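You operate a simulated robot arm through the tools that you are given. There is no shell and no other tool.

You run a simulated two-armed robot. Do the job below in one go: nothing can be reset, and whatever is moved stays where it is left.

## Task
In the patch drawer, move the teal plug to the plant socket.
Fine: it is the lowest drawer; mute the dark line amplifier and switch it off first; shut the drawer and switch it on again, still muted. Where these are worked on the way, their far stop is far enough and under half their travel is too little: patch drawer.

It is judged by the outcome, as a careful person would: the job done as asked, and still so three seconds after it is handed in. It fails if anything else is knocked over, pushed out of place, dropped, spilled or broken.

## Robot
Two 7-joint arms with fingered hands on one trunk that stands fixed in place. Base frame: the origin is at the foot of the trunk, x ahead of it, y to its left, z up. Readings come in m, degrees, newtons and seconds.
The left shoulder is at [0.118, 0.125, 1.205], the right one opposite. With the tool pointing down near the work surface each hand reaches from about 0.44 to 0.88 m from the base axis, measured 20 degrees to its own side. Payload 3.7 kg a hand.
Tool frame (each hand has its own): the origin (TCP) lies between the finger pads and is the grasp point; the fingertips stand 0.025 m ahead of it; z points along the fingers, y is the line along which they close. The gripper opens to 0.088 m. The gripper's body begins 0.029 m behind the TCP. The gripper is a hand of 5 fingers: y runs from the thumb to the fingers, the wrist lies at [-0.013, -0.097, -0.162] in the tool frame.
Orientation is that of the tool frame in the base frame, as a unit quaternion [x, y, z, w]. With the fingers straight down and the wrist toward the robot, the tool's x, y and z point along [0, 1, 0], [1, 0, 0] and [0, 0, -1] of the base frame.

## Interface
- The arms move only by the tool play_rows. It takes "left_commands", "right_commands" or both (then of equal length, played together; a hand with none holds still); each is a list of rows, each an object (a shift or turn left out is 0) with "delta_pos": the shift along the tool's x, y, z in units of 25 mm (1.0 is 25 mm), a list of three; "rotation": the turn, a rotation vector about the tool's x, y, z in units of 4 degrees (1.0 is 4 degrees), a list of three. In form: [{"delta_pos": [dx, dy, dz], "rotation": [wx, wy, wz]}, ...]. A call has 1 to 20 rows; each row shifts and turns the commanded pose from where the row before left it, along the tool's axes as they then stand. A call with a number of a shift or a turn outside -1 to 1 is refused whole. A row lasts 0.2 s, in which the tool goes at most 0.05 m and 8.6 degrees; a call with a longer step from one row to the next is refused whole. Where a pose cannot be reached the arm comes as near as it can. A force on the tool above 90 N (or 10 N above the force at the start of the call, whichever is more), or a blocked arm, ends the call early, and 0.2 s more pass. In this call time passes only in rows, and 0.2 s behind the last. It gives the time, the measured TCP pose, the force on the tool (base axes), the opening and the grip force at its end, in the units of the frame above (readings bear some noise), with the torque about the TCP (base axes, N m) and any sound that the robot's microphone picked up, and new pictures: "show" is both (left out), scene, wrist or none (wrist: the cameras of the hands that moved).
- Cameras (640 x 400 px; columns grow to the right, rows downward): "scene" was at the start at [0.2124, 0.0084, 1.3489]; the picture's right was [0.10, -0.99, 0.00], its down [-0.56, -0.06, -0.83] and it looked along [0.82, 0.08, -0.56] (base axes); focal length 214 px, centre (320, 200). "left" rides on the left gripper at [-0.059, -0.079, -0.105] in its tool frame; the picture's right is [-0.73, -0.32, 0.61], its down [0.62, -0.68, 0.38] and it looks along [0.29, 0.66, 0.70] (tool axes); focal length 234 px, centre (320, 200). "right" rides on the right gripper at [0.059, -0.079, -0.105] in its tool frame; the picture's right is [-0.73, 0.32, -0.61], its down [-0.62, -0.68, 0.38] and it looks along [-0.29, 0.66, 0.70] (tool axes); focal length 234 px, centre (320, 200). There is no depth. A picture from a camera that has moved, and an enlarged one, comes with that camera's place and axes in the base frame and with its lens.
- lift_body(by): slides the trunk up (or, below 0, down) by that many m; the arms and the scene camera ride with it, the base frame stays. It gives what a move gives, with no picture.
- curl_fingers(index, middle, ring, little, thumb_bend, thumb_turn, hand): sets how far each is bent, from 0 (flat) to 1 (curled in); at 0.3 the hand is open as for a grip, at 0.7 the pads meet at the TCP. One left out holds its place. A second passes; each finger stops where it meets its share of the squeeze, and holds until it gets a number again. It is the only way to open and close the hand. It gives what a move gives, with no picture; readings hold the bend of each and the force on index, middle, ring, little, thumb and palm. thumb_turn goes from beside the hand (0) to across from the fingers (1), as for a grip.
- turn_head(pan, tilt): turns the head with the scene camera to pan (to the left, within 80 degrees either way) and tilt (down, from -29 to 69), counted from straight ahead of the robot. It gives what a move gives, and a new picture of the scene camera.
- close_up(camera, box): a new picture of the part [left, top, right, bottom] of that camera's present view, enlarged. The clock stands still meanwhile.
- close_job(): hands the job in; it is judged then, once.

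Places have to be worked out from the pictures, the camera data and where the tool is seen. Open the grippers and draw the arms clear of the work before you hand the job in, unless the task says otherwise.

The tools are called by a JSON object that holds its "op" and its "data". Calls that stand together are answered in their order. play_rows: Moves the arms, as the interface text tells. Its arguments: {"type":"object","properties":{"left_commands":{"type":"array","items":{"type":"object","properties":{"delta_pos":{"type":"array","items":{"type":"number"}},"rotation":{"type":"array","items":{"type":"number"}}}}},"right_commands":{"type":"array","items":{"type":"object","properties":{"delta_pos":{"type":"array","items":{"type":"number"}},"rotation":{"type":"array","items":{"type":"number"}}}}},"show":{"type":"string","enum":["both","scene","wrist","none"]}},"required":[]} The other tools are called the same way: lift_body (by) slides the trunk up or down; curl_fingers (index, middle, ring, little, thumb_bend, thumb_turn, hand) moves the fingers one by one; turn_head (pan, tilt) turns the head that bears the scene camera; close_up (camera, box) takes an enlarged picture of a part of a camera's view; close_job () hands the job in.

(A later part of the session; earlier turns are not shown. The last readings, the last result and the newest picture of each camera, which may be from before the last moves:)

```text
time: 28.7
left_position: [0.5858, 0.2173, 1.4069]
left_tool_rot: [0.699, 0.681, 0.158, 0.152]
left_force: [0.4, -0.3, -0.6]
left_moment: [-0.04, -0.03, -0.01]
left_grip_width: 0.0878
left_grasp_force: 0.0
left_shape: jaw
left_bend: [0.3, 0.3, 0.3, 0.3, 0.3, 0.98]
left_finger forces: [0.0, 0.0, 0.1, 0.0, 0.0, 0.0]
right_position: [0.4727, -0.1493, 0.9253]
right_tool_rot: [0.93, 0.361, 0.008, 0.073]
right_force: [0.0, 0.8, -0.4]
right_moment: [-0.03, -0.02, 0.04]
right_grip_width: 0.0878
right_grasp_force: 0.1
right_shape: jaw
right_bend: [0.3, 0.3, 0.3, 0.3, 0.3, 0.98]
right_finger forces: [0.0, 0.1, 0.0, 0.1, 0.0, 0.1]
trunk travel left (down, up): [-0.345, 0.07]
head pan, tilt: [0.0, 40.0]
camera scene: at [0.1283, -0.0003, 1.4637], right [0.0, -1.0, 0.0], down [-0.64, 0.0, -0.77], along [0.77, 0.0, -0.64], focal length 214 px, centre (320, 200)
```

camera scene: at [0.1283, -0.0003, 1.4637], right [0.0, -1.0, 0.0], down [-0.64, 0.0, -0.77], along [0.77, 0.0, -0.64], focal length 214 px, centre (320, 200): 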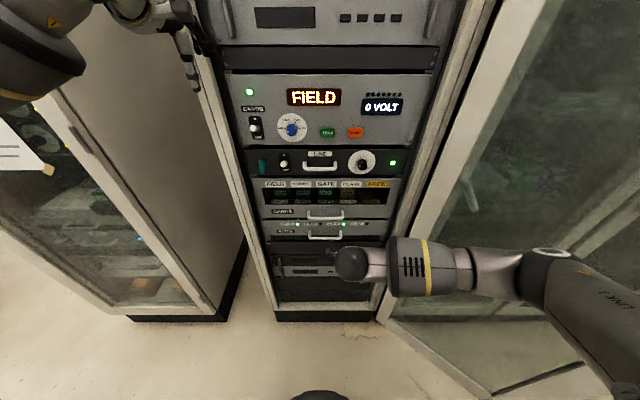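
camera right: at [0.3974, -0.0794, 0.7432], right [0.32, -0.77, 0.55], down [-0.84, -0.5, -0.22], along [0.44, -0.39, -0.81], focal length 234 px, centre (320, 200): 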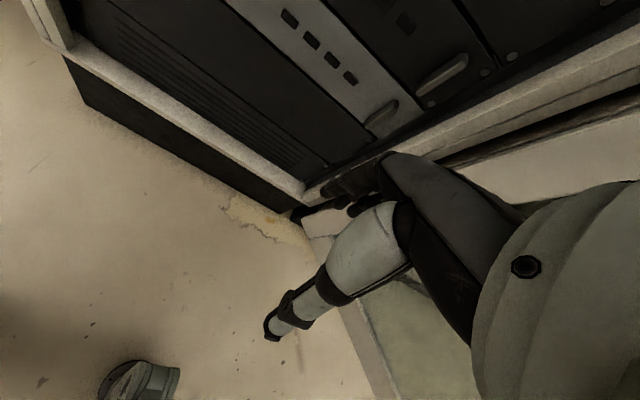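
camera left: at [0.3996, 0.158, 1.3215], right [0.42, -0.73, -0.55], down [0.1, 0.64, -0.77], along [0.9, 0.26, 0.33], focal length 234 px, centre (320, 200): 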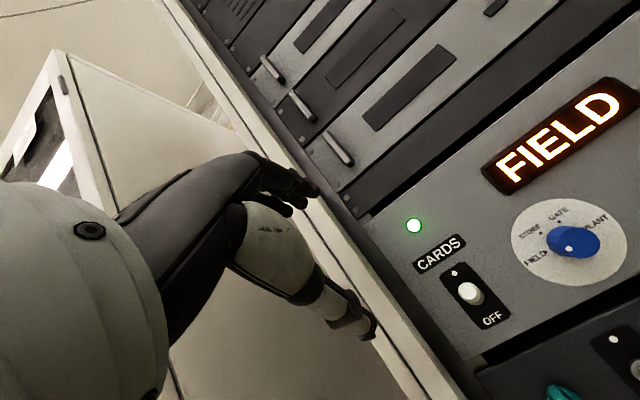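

The wrist yaws freely, so the issue is just how folded the arm is. I raise the trunk to near its top, then bring the right hand in front of the knob and pitch it forward there.

{"op": "lift_body", "data": {"by": 0.065}}

{"op": "play_rows", "data": {"right_commands": [{"delta_pos": [0.417, 0.347, -0.618]}, {"delta_pos": [0.417, 0.347, -0.618]}, {"delta_pos": [0.417, 0.347, -0.618]}, {"delta_pos": [0.417, 0.347, -0.618]}, {"delta_pos": [0.417, 0.347, -0.618]}, {"delta_pos": [0.417, 0.347, -0.618]}, {"delta_pos": [0.417, 0.347, -0.618]}, {"delta_pos": [0.417, 0.347, -0.618]}], "show": "none"}}

{"op": "play_rows", "data": {"right_commands": [{"rotation": [-0.81, 0.424, -0.338]}, {"rotation": [-0.81, 0.424, -0.338]}, {"rotation": [-0.81, 0.424, -0.338]}, {"rotation": [-0.81, 0.424, -0.338]}, {"rotation": [-0.81, 0.424, -0.338]}, {"rotation": [-0.81, 0.424, -0.338]}, {"rotation": [-0.81, 0.424, -0.338]}, {"rotation": [-0.81, 0.424, -0.338]}, {"rotation": [-0.81, 0.424, -0.338]}, {"rotation": [-0.81, 0.424, -0.338]}, {"rotation": [-0.81, 0.424, -0.338]}, {"rotation": [-0.81, 0.424, -0.338]}, {"rotation": [-0.81, 0.424, -0.338]}, {"rotation": [-0.81, 0.424, -0.338]}, {"rotation": [-0.81, 0.424, -0.338]}, {"rotation": [-0.81, 0.424, -0.338]}, {"rotation": [-0.81, 0.424, -0.338]}, {"rotation": [-0.81, 0.424, -0.338]}, {"rotation": [-0.81, 0.424, -0.338]}, {"rotation": [-0.81, 0.424, -0.338]}]}}

```text
time: 29.8
left_position: [0.5868, 0.2169, 1.4725]
left_tool_rot: [0.7, 0.68, 0.158, 0.153]
left_force: [0.2, 0.1, 0.6]
left_moment: [-0.03, -0.01, 0.01]
left_grip_width: 0.088
left_grasp_force: 0.0
left_shape: jaw
left_bend: [0.3, 0.3, 0.3, 0.3, 0.3, 0.98]
left_finger forces: [0.0, 0.1, 0.0, 0.0, 0.1, 0.0]
right_position: [0.4727, -0.149, 0.9905]
right_tool_rot: [0.929, 0.362, 0.008, 0.073]
right_force: [-0.1, -0.6, -0.1]
right_moment: [-0.01, -0.05, 0.05]
right_grip_width: 0.0882
right_grasp_force: 0.0
right_shape: jaw
right_bend: [0.3, 0.3, 0.3, 0.3, 0.3, 0.98]
right_finger forces: [0.0, 0.0, 0.0, 0.0, 0.0, 0.0]
trunk travel left (down, up): [-0.41, 0.006]
head pan, tilt: [0.0, 40.0]
```

```text
time: 31.6
left_position: [0.5871, 0.2182, 1.4737]
left_tool_rot: [0.699, 0.68, 0.159, 0.153]
left_force: [0.5, -0.4, -0.4]
left_moment: [-0.01, 0.01, 0.02]
left_grip_width: 0.0877
left_grasp_force: 0.0
left_shape: jaw
left_bend: [0.3, 0.3, 0.3, 0.3, 0.3, 0.98]
left_finger forces: [0.1, 0.0, 0.0, 0.0, 0.1, 0.0]
right_position: [0.5731, -0.1284, 1.1198]
right_tool_rot: [0.929, 0.362, 0.007, 0.073]
right_force: [-0.3, 0.2, 0.0]
right_moment: [0.01, 0.01, 0.03]
right_grip_width: 0.0878
right_grasp_force: 0.0
right_shape: jaw
right_bend: [0.3, 0.3, 0.3, 0.3, 0.3, 0.98]
right_finger forces: [0.1, 0.0, 0.0, 0.0, 0.0, 0.1]
trunk travel left (down, up): [-0.41, 0.006]
head pan, tilt: [0.0, 40.0]
```

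```text
time: 35.8
left_position: [0.5862, 0.2175, 1.474]
left_tool_rot: [0.699, 0.68, 0.159, 0.153]
left_force: [0.5, -0.1, -0.1]
left_moment: [0.01, 0.0, -0.01]
left_grip_width: 0.088
left_grasp_force: 0.1
left_shape: jaw
left_bend: [0.3, 0.3, 0.3, 0.3, 0.3, 0.98]
left_finger forces: [0.1, 0.1, 0.0, 0.1, 0.0, 0.0]
right_position: [0.5696, 0.0511, 1.2488]
right_tool_rot: [0.609, 0.498, 0.43, 0.443]
right_force: [-0.2, 0.7, 0.3]
right_moment: [-0.02, 0.0, -0.02]
right_grip_width: 0.0882
right_grasp_force: 0.0
right_shape: jaw
right_bend: [0.3, 0.3, 0.3, 0.3, 0.3, 0.98]
right_finger forces: [0.0, 0.0, 0.0, 0.1, 0.0, 0.1]
right hand out of reach, approached as far as the arm can: row 13, 14, 15, 16, 17, 18, 19, 20
trunk travel left (down, up): [-0.41, 0.006]
head pan, tilt: [0.0, 40.0]
camera scene: at [0.1252, 0.0002, 1.5286], right [0.0, -1.0, 0.0], down [-0.64, 0.0, -0.77], along [0.77, 0.0, -0.64], focal length 214 px, centre (320, 200)
camera right: at [0.4577, 0.1295, 1.2049], right [-0.61, -0.69, 0.4], down [0.13, -0.58, -0.8], along [0.78, -0.44, 0.45], focal length 234 px, centre (320, 200)
```

scene: 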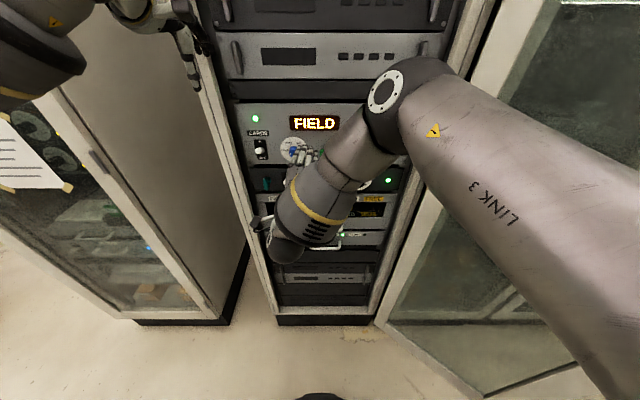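
right: 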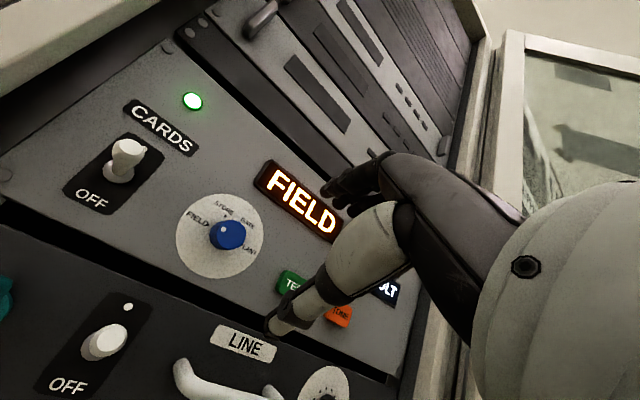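

The elbow has swung up and over, a bad configuration. I reverse the rotation to go back to the elbow-out posture; from there a sideways grip (thumb right, fingers left) should suit this arm better.

{"op": "play_rows", "data": {"right_commands": [{"rotation": [0.81, -0.424, 0.338], "delta_pos": [0, 0, -0.3]}, {"rotation": [0.81, -0.424, 0.338], "delta_pos": [0, 0, -0.3]}, {"rotation": [0.81, -0.424, 0.338], "delta_pos": [0, 0, -0.3]}, {"rotation": [0.81, -0.424, 0.338]}, {"rotation": [0.81, -0.424, 0.338]}, {"rotation": [0.81, -0.424, 0.338]}, {"rotation": [0.81, -0.424, 0.338]}, {"rotation": [0.81, -0.424, 0.338]}, {"rotation": [0.81, -0.424, 0.338]}, {"rotation": [0.81, -0.424, 0.338]}, {"rotation": [0.81, -0.424, 0.338]}, {"rotation": [0.81, -0.424, 0.338]}, {"rotation": [0.81, -0.424, 0.338]}, {"rotation": [0.81, -0.424, 0.338]}], "show": "scene"}}

```text
time: 38.8
left_position: [0.5876, 0.218, 1.4715]
left_tool_rot: [0.699, 0.68, 0.159, 0.152]
left_force: [0.1, -0.7, 0.1]
left_moment: [-0.01, -0.03, -0.02]
left_grip_width: 0.0877
left_grasp_force: 0.1
left_shape: jaw
left_bend: [0.3, 0.3, 0.3, 0.3, 0.3, 0.98]
left_finger forces: [0.0, 0.1, 0.1, 0.1, 0.0, 0.1]
right_position: [0.5484, 0.0522, 1.2561]
right_tool_rot: [0.872, 0.424, 0.145, 0.195]
right_force: [0.0, 0.2, -0.6]
right_moment: [0.01, 0.01, -0.02]
right_grip_width: 0.0881
right_grasp_force: 0.2
right_shape: jaw
right_bend: [0.3, 0.3, 0.3, 0.3, 0.3, 0.98]
right_finger forces: [0.1, 0.1, 0.0, 0.0, 0.0, 0.1]
trunk travel left (down, up): [-0.41, 0.006]
head pan, tilt: [0.0, 40.0]
camera scene: at [0.1256, -0.0005, 1.5286], right [0.0, -1.0, 0.0], down [-0.64, 0.0, -0.77], along [0.77, 0.0, -0.64], focal length 214 px, centre (320, 200)
```

scene: 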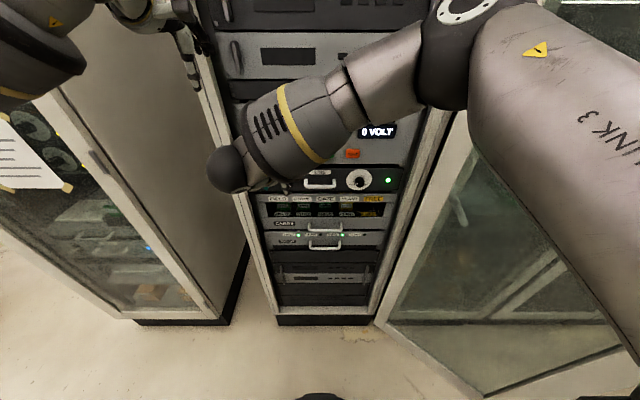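

The elbow is still raised. I rotate the right hand back to fingers-down in line with the robot and shift it right to its own side.

{"op": "play_rows", "data": {"right_commands": [{"rotation": [0.59, 0.087, -0.777]}, {"rotation": [0.59, 0.087, -0.777]}, {"rotation": [0.59, 0.087, -0.777]}, {"rotation": [0.59, 0.087, -0.777]}, {"rotation": [0.59, 0.087, -0.777]}, {"rotation": [0.59, 0.087, -0.777]}, {"rotation": [0.59, 0.087, -0.777]}, {"rotation": [0.59, 0.087, -0.777]}, {"rotation": [0.59, 0.087, -0.777]}, {"rotation": [0.59, 0.087, -0.777]}, {"rotation": [0.59, 0.087, -0.777]}, {"rotation": [0.59, 0.087, -0.777]}, {"delta_pos": [-0.9, 0, 0]}, {"delta_pos": [-0.9, 0, 0]}, {"delta_pos": [-0.9, 0, 0]}, {"delta_pos": [-0.9, 0, 0]}, {"delta_pos": [-0.9, 0, 0]}, {"delta_pos": [-0.9, 0, 0]}, {"delta_pos": [-0.9, 0, 0]}, {"delta_pos": [-0.9, 0, 0]}], "show": "scene"}}

```text
time: 43.0
left_position: [0.5878, 0.217, 1.4717]
left_tool_rot: [0.699, 0.68, 0.158, 0.152]
left_force: [1.2, -0.4, 0.2]
left_moment: [0.01, 0.0, -0.01]
left_grip_width: 0.0878
left_grasp_force: 0.2
left_shape: jaw
left_bend: [0.3, 0.3, 0.3, 0.3, 0.3, 0.98]
left_finger forces: [0.1, 0.0, 0.0, 0.0, 0.0, 0.0]
right_position: [0.5493, -0.1287, 1.2559]
right_tool_rot: [0.708, 0.707, 0.001, 0.002]
right_force: [-0.6, -0.4, 0.2]
right_moment: [0.01, 0.05, 0.01]
right_grip_width: 0.088
right_grasp_force: 0.1
right_shape: jaw
right_bend: [0.3, 0.3, 0.3, 0.3, 0.3, 0.98]
right_finger forces: [0.0, 0.1, 0.1, 0.1, 0.0, 0.1]
trunk travel left (down, up): [-0.41, 0.006]
head pan, tilt: [0.0, 40.0]
camera scene: at [0.1253, -0.0014, 1.5286], right [0.0, -1.0, 0.0], down [-0.64, 0.0, -0.77], along [0.77, 0.0, -0.64], focal length 214 px, centre (320, 200)
```

scene: 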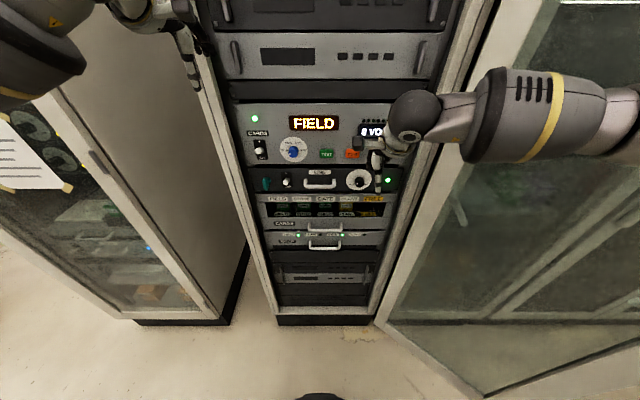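

The right arm is back elbow-out with fingers down. Now I rotate about the tool diagonal toward fingers-forward with thumb on the right and fingers on the left, which fits a forearm coming from the right.

{"op": "play_rows", "data": {"right_commands": [{"rotation": [-0.8, -0.8, -0.8]}, {"rotation": [-0.8, -0.8, -0.8]}, {"rotation": [-0.8, -0.8, -0.8]}, {"rotation": [-0.8, -0.8, -0.8]}, {"rotation": [-0.8, -0.8, -0.8]}, {"rotation": [-0.8, -0.8, -0.8]}, {"rotation": [-0.8, -0.8, -0.8]}, {"rotation": [-0.8, -0.8, -0.8]}, {"rotation": [-0.8, -0.8, -0.8]}, {"rotation": [-0.8, -0.8, -0.8]}], "show": "both"}}

```text
time: 45.1
left_position: [0.5852, 0.2176, 1.4735]
left_tool_rot: [0.699, 0.68, 0.158, 0.153]
left_force: [-0.9, -0.2, -0.2]
left_moment: [-0.01, 0.04, -0.05]
left_grip_width: 0.0878
left_grasp_force: 0.0
left_shape: jaw
left_bend: [0.3, 0.3, 0.3, 0.3, 0.3, 0.98]
left_finger forces: [0.1, 0.1, 0.0, 0.1, 0.0, 0.1]
right_position: [0.5496, -0.1357, 1.2627]
right_tool_rot: [0.434, 0.817, 0.0, 0.379]
right_force: [0.0, 0.6, -0.3]
right_moment: [0.02, -0.04, -0.02]
right_grip_width: 0.0882
right_grasp_force: 0.1
right_shape: jaw
right_bend: [0.3, 0.3, 0.3, 0.3, 0.3, 0.98]
right_finger forces: [0.0, 0.1, 0.0, 0.0, 0.0, 0.0]
right hand out of reach, approached as far as the arm can: row 10
trunk travel left (down, up): [-0.41, 0.006]
head pan, tilt: [0.0, 40.0]
camera scene: at [0.1248, -0.0006, 1.5287], right [0.0, -1.0, 0.0], down [-0.64, 0.0, -0.77], along [0.77, 0.0, -0.64], focal length 214 px, centre (320, 200)
camera right: at [0.4082, -0.1082, 1.2758], right [0.1, -0.11, 0.99], down [-0.04, -0.99, -0.11], along [0.99, -0.03, -0.1], focal length 234 px, centre (320, 200)
```

scene: 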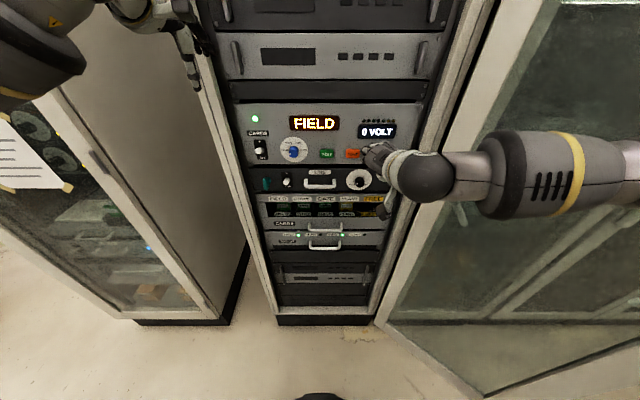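
right: 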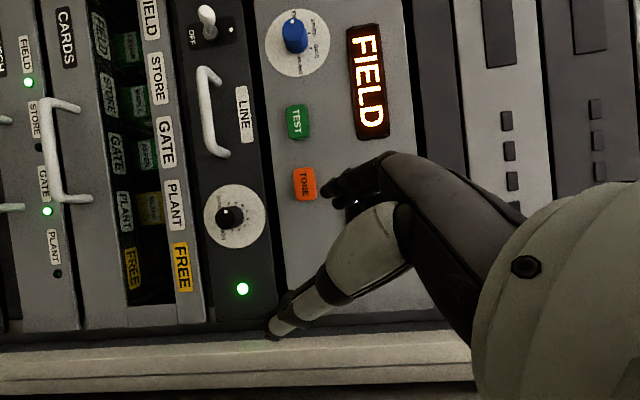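

The arm is again close to its limit because the wrist is near the shoulder. I extend the hand down and forward toward the knob first, then continue the rotation to fingers-forward with the fingers up-left.

{"op": "play_rows", "data": {"right_commands": [{"delta_pos": [0.355, -0.01, 0.742]}, {"delta_pos": [0.355, -0.01, 0.742]}, {"delta_pos": [0.355, -0.01, 0.742]}, {"delta_pos": [0.355, -0.01, 0.742]}, {"delta_pos": [0.355, -0.01, 0.742]}, {"delta_pos": [0.355, -0.01, 0.742]}, {"rotation": [-0.905, -0.379, 0.09]}, {"rotation": [-0.905, -0.379, 0.09]}, {"rotation": [-0.905, -0.379, 0.09]}, {"rotation": [-0.905, -0.379, 0.09]}, {"rotation": [-0.905, -0.379, 0.09]}, {"rotation": [-0.905, -0.379, 0.09]}, {"rotation": [-0.905, -0.379, 0.09]}, {"rotation": [-0.905, -0.379, 0.09]}], "show": "both"}}

```text
time: 48.1
left_position: [0.5866, 0.2173, 1.4717]
left_tool_rot: [0.699, 0.68, 0.159, 0.152]
left_force: [-0.2, -0.3, 0.0]
left_moment: [-0.01, -0.01, 0.03]
left_grip_width: 0.0878
left_grasp_force: 0.0
left_shape: jaw
left_bend: [0.3, 0.3, 0.3, 0.3, 0.3, 0.98]
left_finger forces: [0.1, 0.0, 0.1, 0.0, 0.1, 0.0]
right_position: [0.5502, -0.1355, 1.2611]
right_tool_rot: [0.437, 0.816, -0.001, 0.379]
right_force: [-0.2, -0.6, -0.7]
right_moment: [0.01, -0.03, -0.01]
right_grip_width: 0.0883
right_grasp_force: 0.0
right_shape: jaw
right_bend: [0.3, 0.3, 0.3, 0.3, 0.3, 0.98]
right_finger forces: [0.0, 0.0, 0.1, 0.0, 0.0, 0.0]
right hand out of reach, approached as far as the arm can: row 1, 2, 3, 4, 5, 6, 7, 8, 9, 10, 11, 12, 13, 14
trunk travel left (down, up): [-0.41, 0.006]
head pan, tilt: [0.0, 40.0]
camera scene: at [0.1255, -0.0005, 1.5286], right [0.0, -1.0, 0.0], down [-0.64, 0.0, -0.77], along [0.77, 0.0, -0.64], focal length 214 px, centre (320, 200)
camera right: at [0.4089, -0.1081, 1.2756], right [0.1, -0.11, 0.99], down [-0.04, -0.99, -0.11], along [0.99, -0.03, -0.1], focal length 234 px, centre (320, 200)
```

scene: 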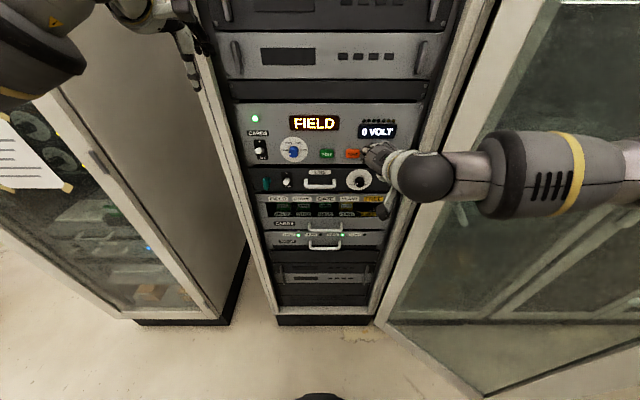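
right: 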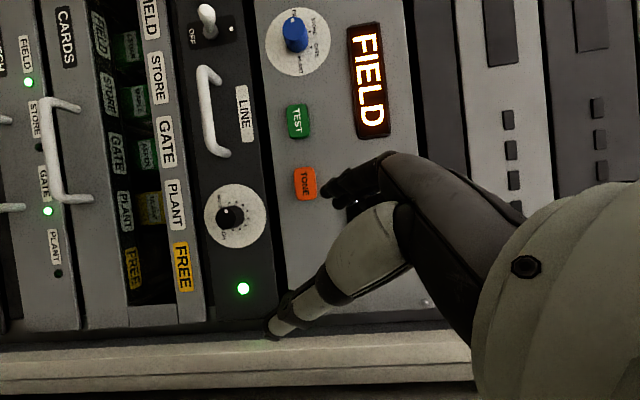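

The solver sticks when a joint is at its stop. I back the rotation off by about 17°, then translate down-forward, before rotating again.

{"op": "play_rows", "data": {"right_commands": [{"rotation": [0.8, 0.8, 0.8]}, {"rotation": [0.8, 0.8, 0.8]}, {"rotation": [0.8, 0.8, 0.8]}, {"delta_pos": [0.219, 0.078, 0.79]}, {"delta_pos": [0.219, 0.078, 0.79]}, {"delta_pos": [0.219, 0.078, 0.79]}, {"delta_pos": [0.219, 0.078, 0.79]}, {"delta_pos": [0.219, 0.078, 0.79]}, {"delta_pos": [0.219, 0.078, 0.79]}], "show": "none"}}

```text
time: 50.1
left_position: [0.5866, 0.2182, 1.473]
left_tool_rot: [0.7, 0.68, 0.158, 0.153]
left_force: [0.3, 0.2, 0.6]
left_moment: [0.0, 0.01, -0.04]
left_grip_width: 0.0877
left_grasp_force: 0.0
left_shape: jaw
left_bend: [0.3, 0.3, 0.3, 0.3, 0.3, 0.98]
left_finger forces: [0.0, 0.0, 0.1, 0.0, 0.1, 0.0]
right_position: [0.6039, -0.1356, 1.149]
right_tool_rot: [0.531, 0.803, -0.002, 0.271]
right_force: [-0.1, -0.5, 0.4]
right_moment: [-0.02, -0.02, 0.01]
right_grip_width: 0.0883
right_grasp_force: 0.1
right_shape: jaw
right_bend: [0.3, 0.3, 0.3, 0.3, 0.3, 0.98]
right_finger forces: [0.0, 0.0, 0.0, 0.0, 0.0, 0.0]
trunk travel left (down, up): [-0.41, 0.006]
head pan, tilt: [0.0, 40.0]
```

That worked: the right hand is at (0.604, -0.136, 1.149). I continue the diagonal rotation from here.

{"op": "play_rows", "data": {"right_commands": [{"rotation": [-0.8, -0.8, -0.8]}, {"rotation": [-0.8, -0.8, -0.8]}, {"rotation": [-0.8, -0.8, -0.8]}, {"rotation": [-0.8, -0.8, -0.8]}, {"rotation": [-0.8, -0.8, -0.8]}, {"rotation": [-0.8, -0.8, -0.8]}, {"rotation": [-0.8, -0.8, -0.8]}, {"rotation": [-0.8, -0.8, -0.8]}], "show": "both"}}

```text
time: 52.0
left_position: [0.5854, 0.2171, 1.4736]
left_tool_rot: [0.7, 0.68, 0.158, 0.153]
left_force: [0.3, -0.1, -0.8]
left_moment: [0.01, -0.03, 0.0]
left_grip_width: 0.0878
left_grasp_force: 0.0
left_shape: jaw
left_bend: [0.3, 0.3, 0.3, 0.3, 0.3, 0.98]
left_finger forces: [0.1, 0.0, 0.0, 0.0, 0.0, 0.0]
right_position: [0.6031, -0.137, 1.1499]
right_tool_rot: [0.532, 0.803, -0.002, 0.27]
right_force: [0.0, 0.0, 0.0]
right_moment: [0.06, 0.02, 0.03]
right_grip_width: 0.088
right_grasp_force: 0.0
right_shape: jaw
right_bend: [0.3, 0.3, 0.3, 0.3, 0.3, 0.98]
right_finger forces: [0.0, 0.1, 0.0, 0.0, 0.1, 0.0]
right hand out of reach, approached as far as the arm can: row 1, 2, 3, 4, 5, 6, 7, 8
trunk travel left (down, up): [-0.41, 0.006]
head pan, tilt: [0.0, 40.0]
camera scene: at [0.1255, -0.0004, 1.5286], right [0.0, -1.0, 0.0], down [-0.64, 0.0, -0.77], along [0.77, 0.0, -0.64], focal length 214 px, centre (320, 200)
camera right: at [0.4733, -0.0909, 1.1933], right [0.22, -0.3, 0.93], down [-0.24, -0.94, -0.25], along [0.95, -0.16, -0.28], focal length 234 px, centre (320, 200)
```

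scene: 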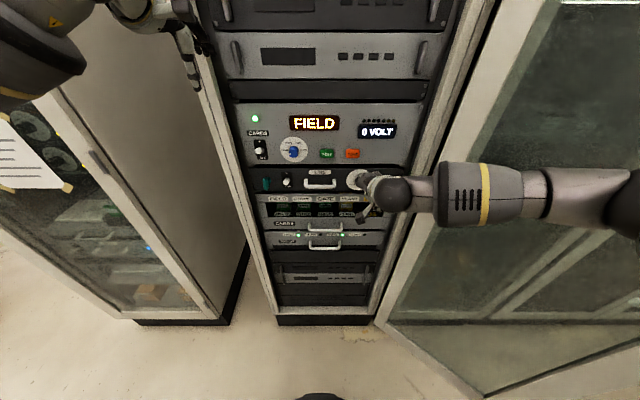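
right: 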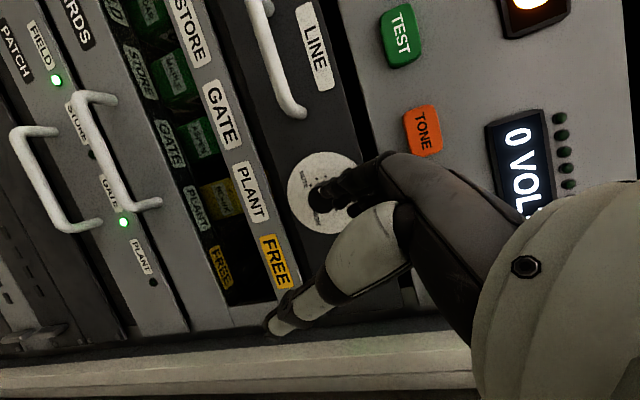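

The limit matches the forearm-roll joint hitting its stop when the hand bends above the arm plane. Rolling about the hand's own axis (between tool y and z) should be a free joint, so I back off a little and roll that way.

{"op": "play_rows", "data": {"right_commands": [{"rotation": [0.8, 0.8, 0.8]}, {"rotation": [0.8, 0.8, 0.8]}, {"rotation": [0, -0.9, -0.9]}, {"rotation": [0, -0.9, -0.9]}, {"rotation": [0, -0.9, -0.9]}, {"rotation": [0, -0.9, -0.9]}, {"rotation": [0, -0.9, -0.9]}, {"rotation": [0, -0.9, -0.9]}, {"rotation": [0, -0.9, -0.9]}, {"rotation": [0, -0.9, -0.9]}, {"rotation": [0, -0.9, -0.9]}, {"rotation": [0, -0.9, -0.9]}, {"rotation": [0, -0.9, -0.9]}, {"rotation": [0, -0.9, -0.9]}], "show": "both"}}

```text
time: 55.0
left_position: [0.5869, 0.2175, 1.4733]
left_tool_rot: [0.7, 0.68, 0.158, 0.152]
left_force: [-0.1, -0.1, 0.9]
left_moment: [0.0, -0.01, 0.0]
left_grip_width: 0.0879
left_grasp_force: 0.0
left_shape: jaw
left_bend: [0.3, 0.3, 0.3, 0.3, 0.3, 0.98]
left_finger forces: [0.0, 0.1, 0.1, 0.0, 0.0, 0.1]
right_position: [0.6023, -0.1355, 1.1489]
right_tool_rot: [0.223, 0.817, -0.284, 0.45]
right_force: [-1.3, -1.0, -0.1]
right_moment: [0.02, -0.01, -0.04]
right_grip_width: 0.0878
right_grasp_force: 0.0
right_shape: jaw
right_bend: [0.3, 0.3, 0.3, 0.3, 0.3, 0.98]
right_finger forces: [0.0, 0.1, 0.1, 0.1, 0.0, 0.1]
trunk travel left (down, up): [-0.41, 0.006]
head pan, tilt: [0.0, 40.0]
camera scene: at [0.1255, -0.0003, 1.5286], right [0.0, -1.0, 0.0], down [-0.64, 0.0, -0.77], along [0.77, 0.0, -0.64], focal length 214 px, centre (320, 200)
camera right: at [0.4596, -0.1177, 1.1665], right [0.19, 0.56, 0.81], down [0.12, -0.83, 0.55], along [0.97, -0.01, -0.23], focal length 234 px, centre (320, 200)
```

scene: 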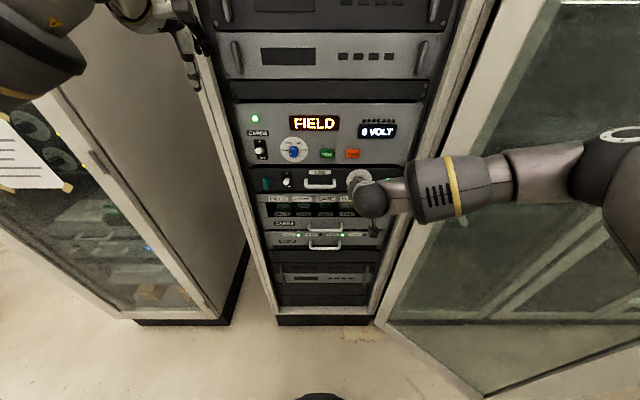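
right: 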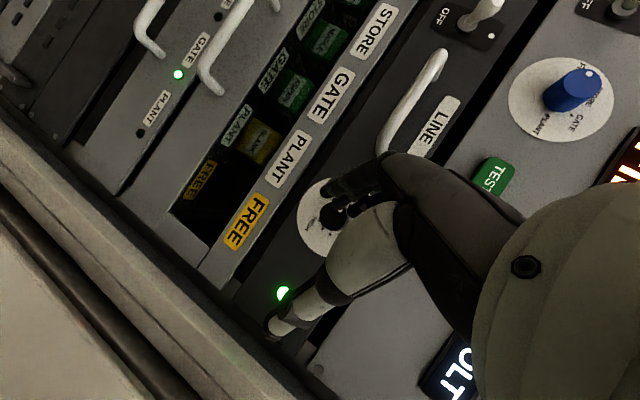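

The roll about the hand axis is free. I now rotate the rest of the way to fingers straight forward, with the fingers on the left and slightly lower, thumb right.

{"op": "play_rows", "data": {"right_commands": [{"rotation": [-0.7, -0.86, -0.475]}, {"rotation": [-0.7, -0.86, -0.475]}, {"rotation": [-0.7, -0.86, -0.475]}, {"rotation": [-0.7, -0.86, -0.475]}, {"rotation": [-0.7, -0.86, -0.475]}, {"rotation": [-0.7, -0.86, -0.475]}, {"rotation": [-0.7, -0.86, -0.475]}, {"rotation": [-0.7, -0.86, -0.475]}, {"rotation": [-0.7, -0.86, -0.475]}, {"rotation": [-0.7, -0.86, -0.475]}, {"rotation": [-0.7, -0.86, -0.475]}, {"rotation": [-0.7, -0.86, -0.475]}], "show": "both"}}

```text
time: 57.5
left_position: [0.5864, 0.2173, 1.473]
left_tool_rot: [0.699, 0.681, 0.158, 0.152]
left_force: [0.3, 0.4, -0.1]
left_moment: [-0.01, 0.02, 0.02]
left_grip_width: 0.0877
left_grasp_force: 0.0
left_shape: jaw
left_bend: [0.3, 0.3, 0.3, 0.3, 0.3, 0.98]
left_finger forces: [0.1, 0.0, 0.1, 0.1, 0.1, 0.0]
right_position: [0.6204, -0.0407, 1.2331]
right_tool_rot: [0.023, 0.778, -0.252, 0.576]
right_force: [-0.3, -0.2, -0.6]
right_moment: [0.0, 0.02, 0.0]
right_grip_width: 0.0881
right_grasp_force: 0.0
right_shape: jaw
right_bend: [0.3, 0.3, 0.3, 0.3, 0.3, 0.98]
right_finger forces: [0.1, 0.1, 0.0, 0.1, 0.0, 0.0]
right hand out of reach, approached as far as the arm can: row 3, 4, 5, 6, 7, 8, 9, 10, 11, 12
trunk travel left (down, up): [-0.41, 0.006]
head pan, tilt: [0.0, 40.0]
camera scene: at [0.1255, -0.0006, 1.5286], right [0.0, -1.0, 0.0], down [-0.64, 0.0, -0.77], along [0.77, 0.0, -0.64], focal length 214 px, centre (320, 200)
camera right: at [0.4815, -0.0801, 1.2326], right [-0.19, 0.72, 0.67], down [0.33, -0.6, 0.73], along [0.93, 0.36, -0.12], focal length 234 px, centre (320, 200)
```

scene: 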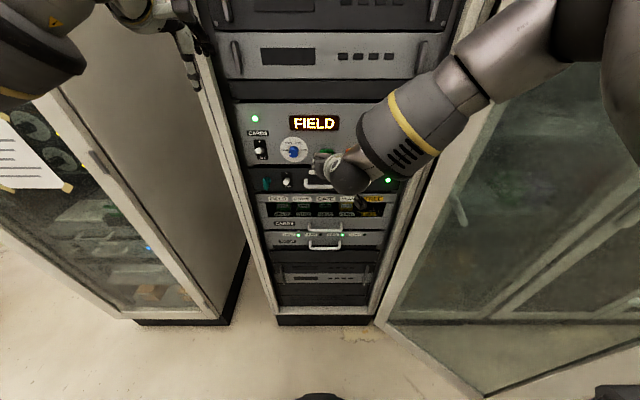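
right: 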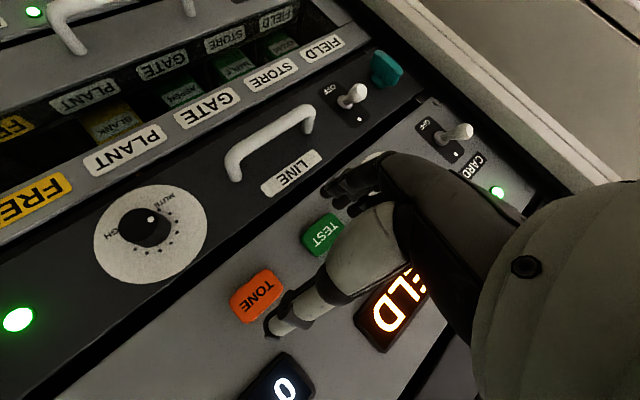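

The elbow now rises and the hand drifts up; z is about 28° off straight. I change method: with the fingers flat they extend along the hand axis, which I can point forward easily, palm down. So I'll roll the knob from its top with flat fingers, and flip the toggle with a straight index finger. First I retreat and roll the right hand back to palm-down.

{"op": "play_rows", "data": {"right_commands": [{"delta_pos": [0, 0, -0.7]}, {"delta_pos": [0, 0, -0.7]}, {"rotation": [0.11, 0.639, 0.998]}, {"rotation": [0.11, 0.639, 0.998]}, {"rotation": [0.11, 0.639, 0.998]}, {"rotation": [0.11, 0.639, 0.998]}, {"rotation": [0.11, 0.639, 0.998]}, {"rotation": [0.11, 0.639, 0.998]}, {"rotation": [0.11, 0.639, 0.998]}, {"rotation": [0.11, 0.639, 0.998]}, {"rotation": [0.11, 0.639, 0.998]}, {"rotation": [0.11, 0.639, 0.998]}, {"rotation": [0.11, 0.639, 0.998]}, {"rotation": [0.11, 0.639, 0.998]}, {"rotation": [0.11, 0.639, 0.998]}, {"rotation": [0.11, 0.639, 0.998]}, {"rotation": [0.11, 0.639, 0.998]}, {"rotation": [0.11, 0.639, 0.998]}, {"rotation": [0.11, 0.639, 0.998]}, {"rotation": [0.11, 0.639, 0.998]}], "show": "both"}}

```text
time: 61.8
left_position: [0.5864, 0.2174, 1.4719]
left_tool_rot: [0.699, 0.68, 0.158, 0.152]
left_force: [0.1, -0.3, -0.3]
left_moment: [-0.02, -0.03, -0.04]
left_grip_width: 0.088
left_grasp_force: 0.0
left_shape: jaw
left_bend: [0.3, 0.3, 0.3, 0.3, 0.3, 0.98]
left_finger forces: [0.0, 0.1, 0.0, 0.0, 0.0, 0.0]
right_position: [0.5896, -0.0265, 1.2408]
right_tool_rot: [0.589, 0.752, 0.103, 0.278]
right_force: [0.6, -0.2, -0.1]
right_moment: [0.0, 0.01, -0.02]
right_grip_width: 0.0881
right_grasp_force: 0.0
right_shape: jaw
right_bend: [0.3, 0.3, 0.3, 0.3, 0.3, 0.98]
right_finger forces: [0.0, 0.0, 0.1, 0.0, 0.1, 0.0]
trunk travel left (down, up): [-0.41, 0.006]
head pan, tilt: [0.0, 40.0]
camera scene: at [0.1256, -0.0005, 1.5286], right [0.0, -1.0, 0.0], down [-0.64, 0.0, -0.77], along [0.77, 0.0, -0.64], focal length 214 px, centre (320, 200)
camera right: at [0.4577, 0.0251, 1.2735], right [0.05, -0.49, 0.87], down [-0.26, -0.85, -0.46], along [0.96, -0.21, -0.17], focal length 234 px, centre (320, 200)
```

scene: 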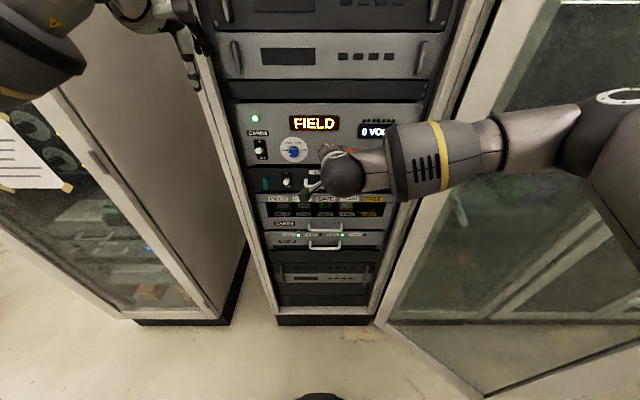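
right: 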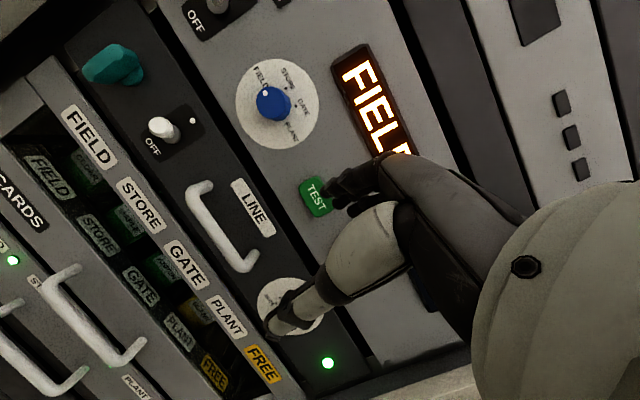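

The forearm is level from the right again. I align the right hand palm-down with hand axis nearly forward (40° pitch) and back off in front of the knob.

{"op": "play_rows", "data": {"right_commands": [{"rotation": [-0.345, 0.37, 0.724]}, {"rotation": [-0.345, 0.37, 0.724]}, {"rotation": [-0.345, 0.37, 0.724]}, {"rotation": [-0.345, 0.37, 0.724]}, {"rotation": [-0.345, 0.37, 0.724]}, {"rotation": [-0.345, 0.37, 0.724]}, {"delta_pos": [-0.69, -0.46, 0.23]}, {"delta_pos": [-0.69, -0.46, 0.23]}, {"delta_pos": [-0.69, -0.46, 0.23]}, {"delta_pos": [-0.69, -0.46, 0.23]}, {"delta_pos": [-0.69, -0.46, 0.23]}, {"delta_pos": [-0.69, -0.46, 0.23]}], "show": "none"}}

{"op": "curl_fingers", "data": {"hand": "right", "index": 0, "middle": 0, "ring": 0, "little": 0, "thumb_bend": 0, "thumb_turn": 0}}

{"op": "play_rows", "data": {"right_commands": [{"delta_pos": [0, 0, 0]}], "show": "both"}}

```text
time: 64.3
left_position: [0.5864, 0.2167, 1.4728]
left_tool_rot: [0.699, 0.68, 0.158, 0.153]
left_force: [-0.3, -0.9, 0.2]
left_moment: [0.02, 0.03, 0.01]
left_grip_width: 0.0879
left_grasp_force: 0.1
left_shape: jaw
left_bend: [0.3, 0.3, 0.3, 0.3, 0.3, 0.98]
left_finger forces: [0.1, 0.1, 0.0, 0.0, 0.0, 0.0]
right_position: [0.5568, -0.0505, 1.2197]
right_tool_rot: [0.667, 0.662, 0.24, 0.243]
right_force: [1.1, -0.2, 0.5]
right_moment: [0.02, 0.01, 0.01]
right_grip_width: 0.0881
right_grasp_force: 0.0
right_shape: jaw
right_bend: [0.3, 0.3, 0.3, 0.3, 0.3, 0.98]
right_finger forces: [0.1, 0.0, 0.0, 0.1, 0.1, 0.1]
right hand out of reach, approached as far as the arm can: row 8, 9, 10, 11, 12
trunk travel left (down, up): [-0.41, 0.006]
head pan, tilt: [0.0, 40.0]
```

```text
time: 65.3
left_position: [0.5866, 0.2169, 1.4737]
left_tool_rot: [0.699, 0.68, 0.158, 0.152]
left_force: [0.0, -0.5, 0.0]
left_moment: [-0.06, 0.0, 0.02]
left_grip_width: 0.0881
left_grasp_force: 0.1
left_shape: jaw
left_bend: [0.3, 0.3, 0.3, 0.3, 0.3, 0.98]
left_finger forces: [0.0, 0.0, 0.0, 0.0, 0.1, 0.1]
right_position: [0.5558, -0.0511, 1.2198]
right_tool_rot: [0.667, 0.662, 0.241, 0.244]
right_force: [-0.1, -0.6, -0.1]
right_moment: [-0.01, 0.0, 0.01]
right_grip_width: 0.139
right_grasp_force: 0.1
right_shape: fingers
right_bend: [0.0, 0.0, 0.0, 0.0, 0.0, 0.0]
right_finger forces: [0.0, 0.0, 0.1, 0.1, 0.0, 0.1]
trunk travel left (down, up): [-0.41, 0.006]
head pan, tilt: [0.0, 40.0]
```

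```text
time: 65.8
left_position: [0.5867, 0.2172, 1.4734]
left_tool_rot: [0.699, 0.681, 0.159, 0.153]
left_force: [-0.2, 0.3, 0.2]
left_moment: [-0.03, 0.0, 0.01]
left_grip_width: 0.0879
left_grasp_force: 0.0
left_shape: jaw
left_bend: [0.3, 0.3, 0.3, 0.3, 0.3, 0.98]
left_finger forces: [0.1, 0.0, 0.0, 0.0, 0.0, 0.0]
right_position: [0.5564, -0.0499, 1.2203]
right_tool_rot: [0.666, 0.663, 0.241, 0.243]
right_force: [0.2, 0.1, 0.1]
right_moment: [-0.06, 0.03, 0.03]
right_grip_width: 0.1388
right_grasp_force: 0.0
right_shape: fingers
right_bend: [0.0, 0.0, 0.0, 0.0, 0.0, 0.0]
right_finger forces: [0.0, 0.0, 0.1, 0.0, 0.0, 0.1]
trunk travel left (down, up): [-0.41, 0.006]
head pan, tilt: [0.0, 40.0]
camera scene: at [0.1255, -0.0005, 1.5286], right [0.0, -1.0, 0.0], down [-0.64, 0.0, -0.77], along [0.77, 0.0, -0.64], focal length 214 px, centre (320, 200)
camera right: at [0.4276, 0.0099, 1.2506], right [-0.15, -0.72, 0.67], down [-0.28, -0.62, -0.73], along [0.95, -0.3, -0.11], focal length 234 px, centre (320, 200)
```

scene: 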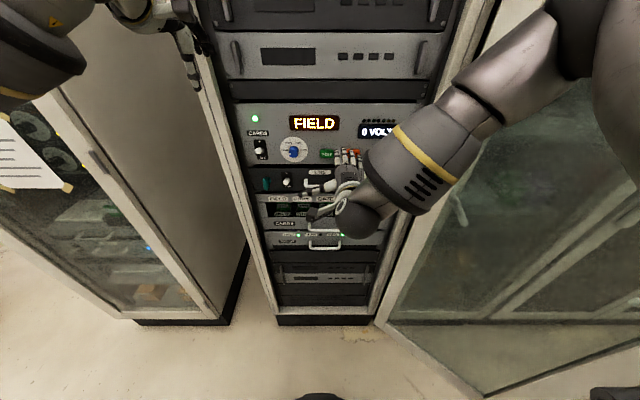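
right: 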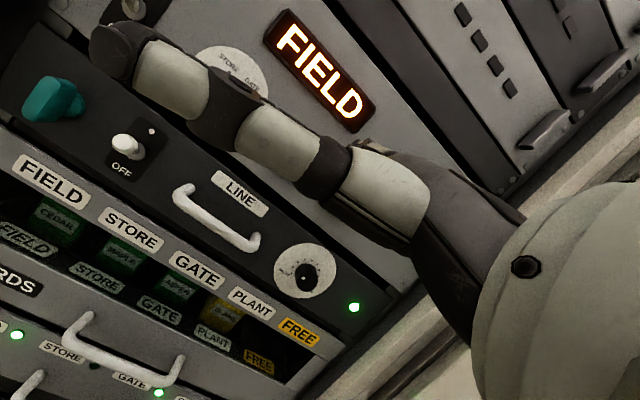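

The flat fingers now point at the rack and the thumb sticks out left. I zoom in to calibrate the fingertip positions against the tool frame.

{"op": "close_up", "data": {"camera": "scene", "box": [280, 125, 420, 235]}}

```text
3.64 times, centred on (350, 180) of scene
camera zoom: at [0.1255, -0.0005, 1.5286], right [0.0, -1.0, 0.0], down [-0.64, 0.0, -0.77], along [0.77, 0.0, -0.64], focal length 780 px, centre (211, 273)
```

zoom: 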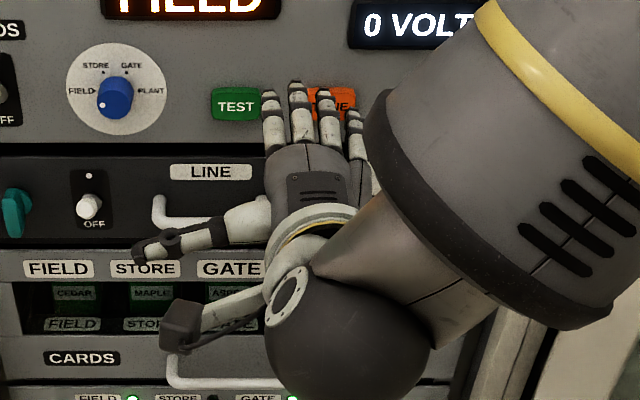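

Calibration: flat fingertips lie about 0.098 m along tool y and 0.005 m along tool z from the TCP, the index about 0.01 m on the +x side. Reaching across the body extends the arm more, so I try the right hand for the toggle: fold all but the index, and move left in front of it.

{"op": "curl_fingers", "data": {"hand": "right", "index": 0, "middle": 0.9, "ring": 0.9, "little": 0.9, "thumb_bend": 0.3, "thumb_turn": 0.9}}

{"op": "play_rows", "data": {"right_commands": [{"delta_pos": [0.97, 0, 0]}, {"delta_pos": [0.97, 0, 0]}, {"delta_pos": [0.97, 0, 0]}, {"delta_pos": [0.97, 0, 0]}, {"delta_pos": [0.97, 0, 0]}, {"delta_pos": [0.97, 0, 0]}], "show": "both"}}

```text
time: 66.8
left_position: [0.5863, 0.2175, 1.4729]
left_tool_rot: [0.7, 0.68, 0.159, 0.153]
left_force: [-0.5, 0.6, 0.4]
left_moment: [0.01, 0.0, 0.02]
left_grip_width: 0.088
left_grasp_force: 0.0
left_shape: jaw
left_bend: [0.3, 0.3, 0.3, 0.3, 0.3, 0.98]
left_finger forces: [0.0, 0.1, 0.0, 0.1, 0.0, 0.0]
right_position: [0.5553, -0.0494, 1.2191]
right_tool_rot: [0.667, 0.661, 0.241, 0.244]
right_force: [0.7, -1.0, 0.7]
right_moment: [-0.01, -0.03, 0.0]
right_grip_width: 0.1192
right_grasp_force: 0.1
right_shape: fingers
right_bend: [0.0, 0.9, 0.9, 0.9, 0.3, 0.88]
right_finger forces: [0.0, 0.0, 0.0, 0.0, 0.1, 0.1]
trunk travel left (down, up): [-0.41, 0.006]
head pan, tilt: [0.0, 40.0]
```

```text
time: 68.2
left_position: [0.5859, 0.2186, 1.474]
left_tool_rot: [0.7, 0.679, 0.157, 0.154]
left_force: [-0.1, 0.9, -0.4]
left_moment: [-0.04, -0.03, 0.02]
left_grip_width: 0.088
left_grasp_force: 0.1
left_shape: jaw
left_bend: [0.3, 0.3, 0.3, 0.3, 0.3, 0.98]
left_finger forces: [0.0, 0.0, 0.1, 0.0, 0.0, 0.0]
right_position: [0.5561, 0.0973, 1.2184]
right_tool_rot: [0.664, 0.664, 0.244, 0.244]
right_force: [-0.7, 0.1, 0.6]
right_moment: [0.02, 0.01, -0.01]
right_grip_width: 0.1193
right_grasp_force: 0.0
right_shape: fingers
right_bend: [0.0, 0.9, 0.9, 0.9, 0.3, 0.88]
right_finger forces: [0.0, 0.0, 0.1, 0.1, 0.0, 0.1]
trunk travel left (down, up): [-0.41, 0.006]
head pan, tilt: [0.0, 40.0]
camera scene: at [0.1255, 0.0004, 1.5286], right [0.0, -1.0, 0.0], down [-0.64, 0.0, -0.77], along [0.77, 0.0, -0.64], focal length 214 px, centre (320, 200)
camera right: at [0.428, 0.1563, 1.2491], right [-0.15, -0.73, 0.67], down [-0.27, -0.62, -0.73], along [0.95, -0.29, -0.11], focal length 234 px, centre (320, 200)
```

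scene: 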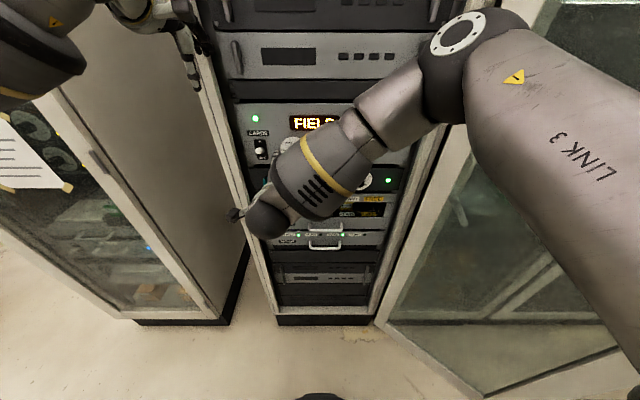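
right: 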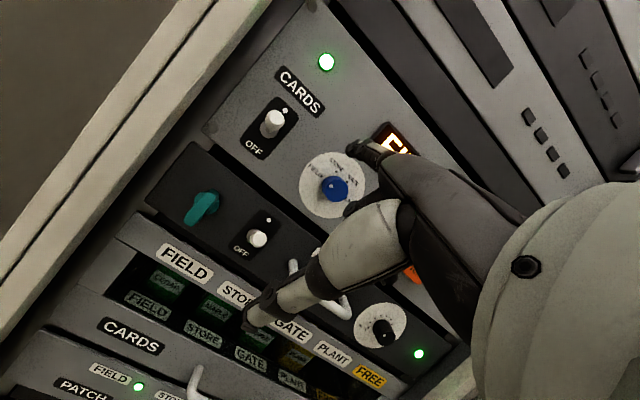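

Cross-body reach works well with the elbow up. Since muting comes first, I'll use the left hand cross-body on the knob; first I clear the right hand back to its own side, fingers down.

{"op": "play_rows", "data": {"right_commands": [{"rotation": [0.9, 0, 0], "delta_pos": [-0.9, -0.1, -0.1]}, {"rotation": [0.9, 0, 0], "delta_pos": [-0.9, -0.1, -0.1]}, {"rotation": [0.9, 0, 0], "delta_pos": [-0.9, -0.1, -0.1]}, {"rotation": [0.9, 0, 0], "delta_pos": [-0.9, -0.1, -0.1]}, {"rotation": [0.9, 0, 0], "delta_pos": [-0.9, -0.1, -0.1]}, {"rotation": [0.9, 0, 0], "delta_pos": [-0.9, -0.1, -0.1]}, {"rotation": [0.9, 0, 0], "delta_pos": [-0.9, -0.1, -0.1]}, {"rotation": [0.9, 0, 0], "delta_pos": [-0.9, -0.1, -0.1]}, {"rotation": [0.9, 0, 0], "delta_pos": [-0.9, -0.1, -0.1]}, {"rotation": [0.9, 0, 0], "delta_pos": [-0.9, -0.1, -0.1]}, {"delta_pos": [-0.9, -0.2, -0.4]}, {"delta_pos": [-0.9, -0.2, -0.4]}, {"delta_pos": [-0.9, -0.2, -0.4]}, {"delta_pos": [-0.9, -0.2, -0.4]}], "show": "scene"}}

```text
time: 71.2
left_position: [0.5858, 0.2159, 1.4733]
left_tool_rot: [0.7, 0.68, 0.158, 0.153]
left_force: [0.3, 0.1, 0.3]
left_moment: [-0.01, -0.01, 0.01]
left_grip_width: 0.0876
left_grasp_force: 0.1
left_shape: jaw
left_bend: [0.3, 0.3, 0.3, 0.3, 0.3, 0.98]
left_finger forces: [0.0, 0.1, 0.0, 0.0, 0.0, 0.0]
right_position: [0.5012, -0.2209, 1.27]
right_tool_rot: [0.707, 0.707, 0.027, 0.026]
right_force: [-0.2, 0.1, 0.5]
right_moment: [-0.02, -0.01, -0.01]
right_grip_width: 0.119
right_grasp_force: 0.1
right_shape: fingers
right_bend: [0.0, 0.9, 0.9, 0.9, 0.3, 0.88]
right_finger forces: [0.0, 0.0, 0.0, 0.1, 0.0, 0.1]
trunk travel left (down, up): [-0.41, 0.006]
head pan, tilt: [0.0, 40.0]
camera scene: at [0.1249, -0.0013, 1.5286], right [0.0, -1.0, 0.0], down [-0.64, 0.0, -0.77], along [0.77, 0.0, -0.64], focal length 214 px, centre (320, 200)
```

scene: 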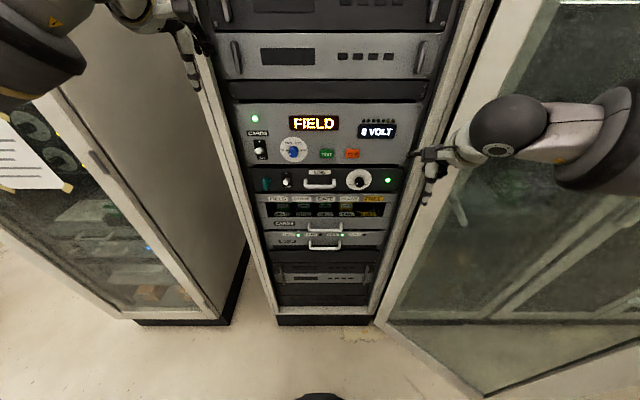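

The right hand is parked; I shift it a bit further right and bring the left hand down toward the rack's middle, pitching slightly.

{"op": "play_rows", "data": {"right_commands": [{"delta_pos": [-0.6, 0, 0]}, {"delta_pos": [-0.6, 0, 0]}, {"delta_pos": [-0.6, 0, 0]}, {"delta_pos": [-0.6, 0, 0]}, {"delta_pos": [-0.6, 0, 0]}, {"delta_pos": [-0.6, 0, 0]}, {"delta_pos": [-0.6, 0, 0]}, {}, {}, {}, {}, {}, {}, {}, {}, {}, {}, {}], "left_commands": [{"delta_pos": [-0.531, -0.391, 0.583]}, {"delta_pos": [-0.531, -0.391, 0.583]}, {"delta_pos": [-0.531, -0.391, 0.583]}, {"delta_pos": [-0.531, -0.391, 0.583]}, {"delta_pos": [-0.531, -0.391, 0.583]}, {"delta_pos": [-0.531, -0.391, 0.583]}, {"delta_pos": [-0.531, -0.391, 0.583]}, {"delta_pos": [-0.531, -0.391, 0.583]}, {"delta_pos": [-0.531, -0.391, 0.583]}, {"delta_pos": [-0.531, -0.391, 0.583]}, {"delta_pos": [-0.531, -0.391, 0.583]}, {"delta_pos": [-0.531, -0.391, 0.583]}, {"delta_pos": [-0.531, -0.391, 0.583]}, {"delta_pos": [-0.531, -0.391, 0.583]}, {"rotation": [-1, 0, 0]}, {"rotation": [-1, 0, 0]}, {"rotation": [-1, 0, 0]}, {"rotation": [-1, 0, 0]}], "show": "scene"}}

```text
time: 75.0
left_position: [0.5447, 0.0345, 1.2262]
left_tool_rot: [0.672, 0.651, 0.252, 0.249]
left_force: [0.1, -0.4, 0.7]
left_moment: [0.01, 0.0, 0.0]
left_grip_width: 0.0877
left_grasp_force: 0.0
left_shape: jaw
left_bend: [0.3, 0.3, 0.3, 0.3, 0.3, 0.98]
left_finger forces: [0.1, 0.1, 0.0, 0.0, 0.1, 0.0]
right_position: [0.4994, -0.3248, 1.2689]
right_tool_rot: [0.707, 0.707, 0.027, 0.026]
right_force: [0.1, -0.4, 0.0]
right_moment: [-0.02, 0.0, 0.0]
right_grip_width: 0.1193
right_grasp_force: 0.1
right_shape: fingers
right_bend: [0.0, 0.9, 0.9, 0.9, 0.3, 0.88]
right_finger forces: [0.0, 0.0, 0.0, 0.0, 0.0, 0.0]
trunk travel left (down, up): [-0.41, 0.006]
head pan, tilt: [0.0, 40.0]
camera scene: at [0.1253, -0.0015, 1.5286], right [0.0, -1.0, 0.0], down [-0.64, 0.0, -0.77], along [0.77, 0.0, -0.64], focal length 214 px, centre (320, 200)
```

scene: 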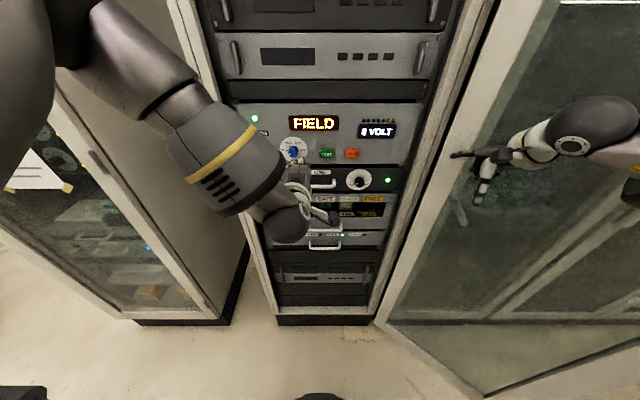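

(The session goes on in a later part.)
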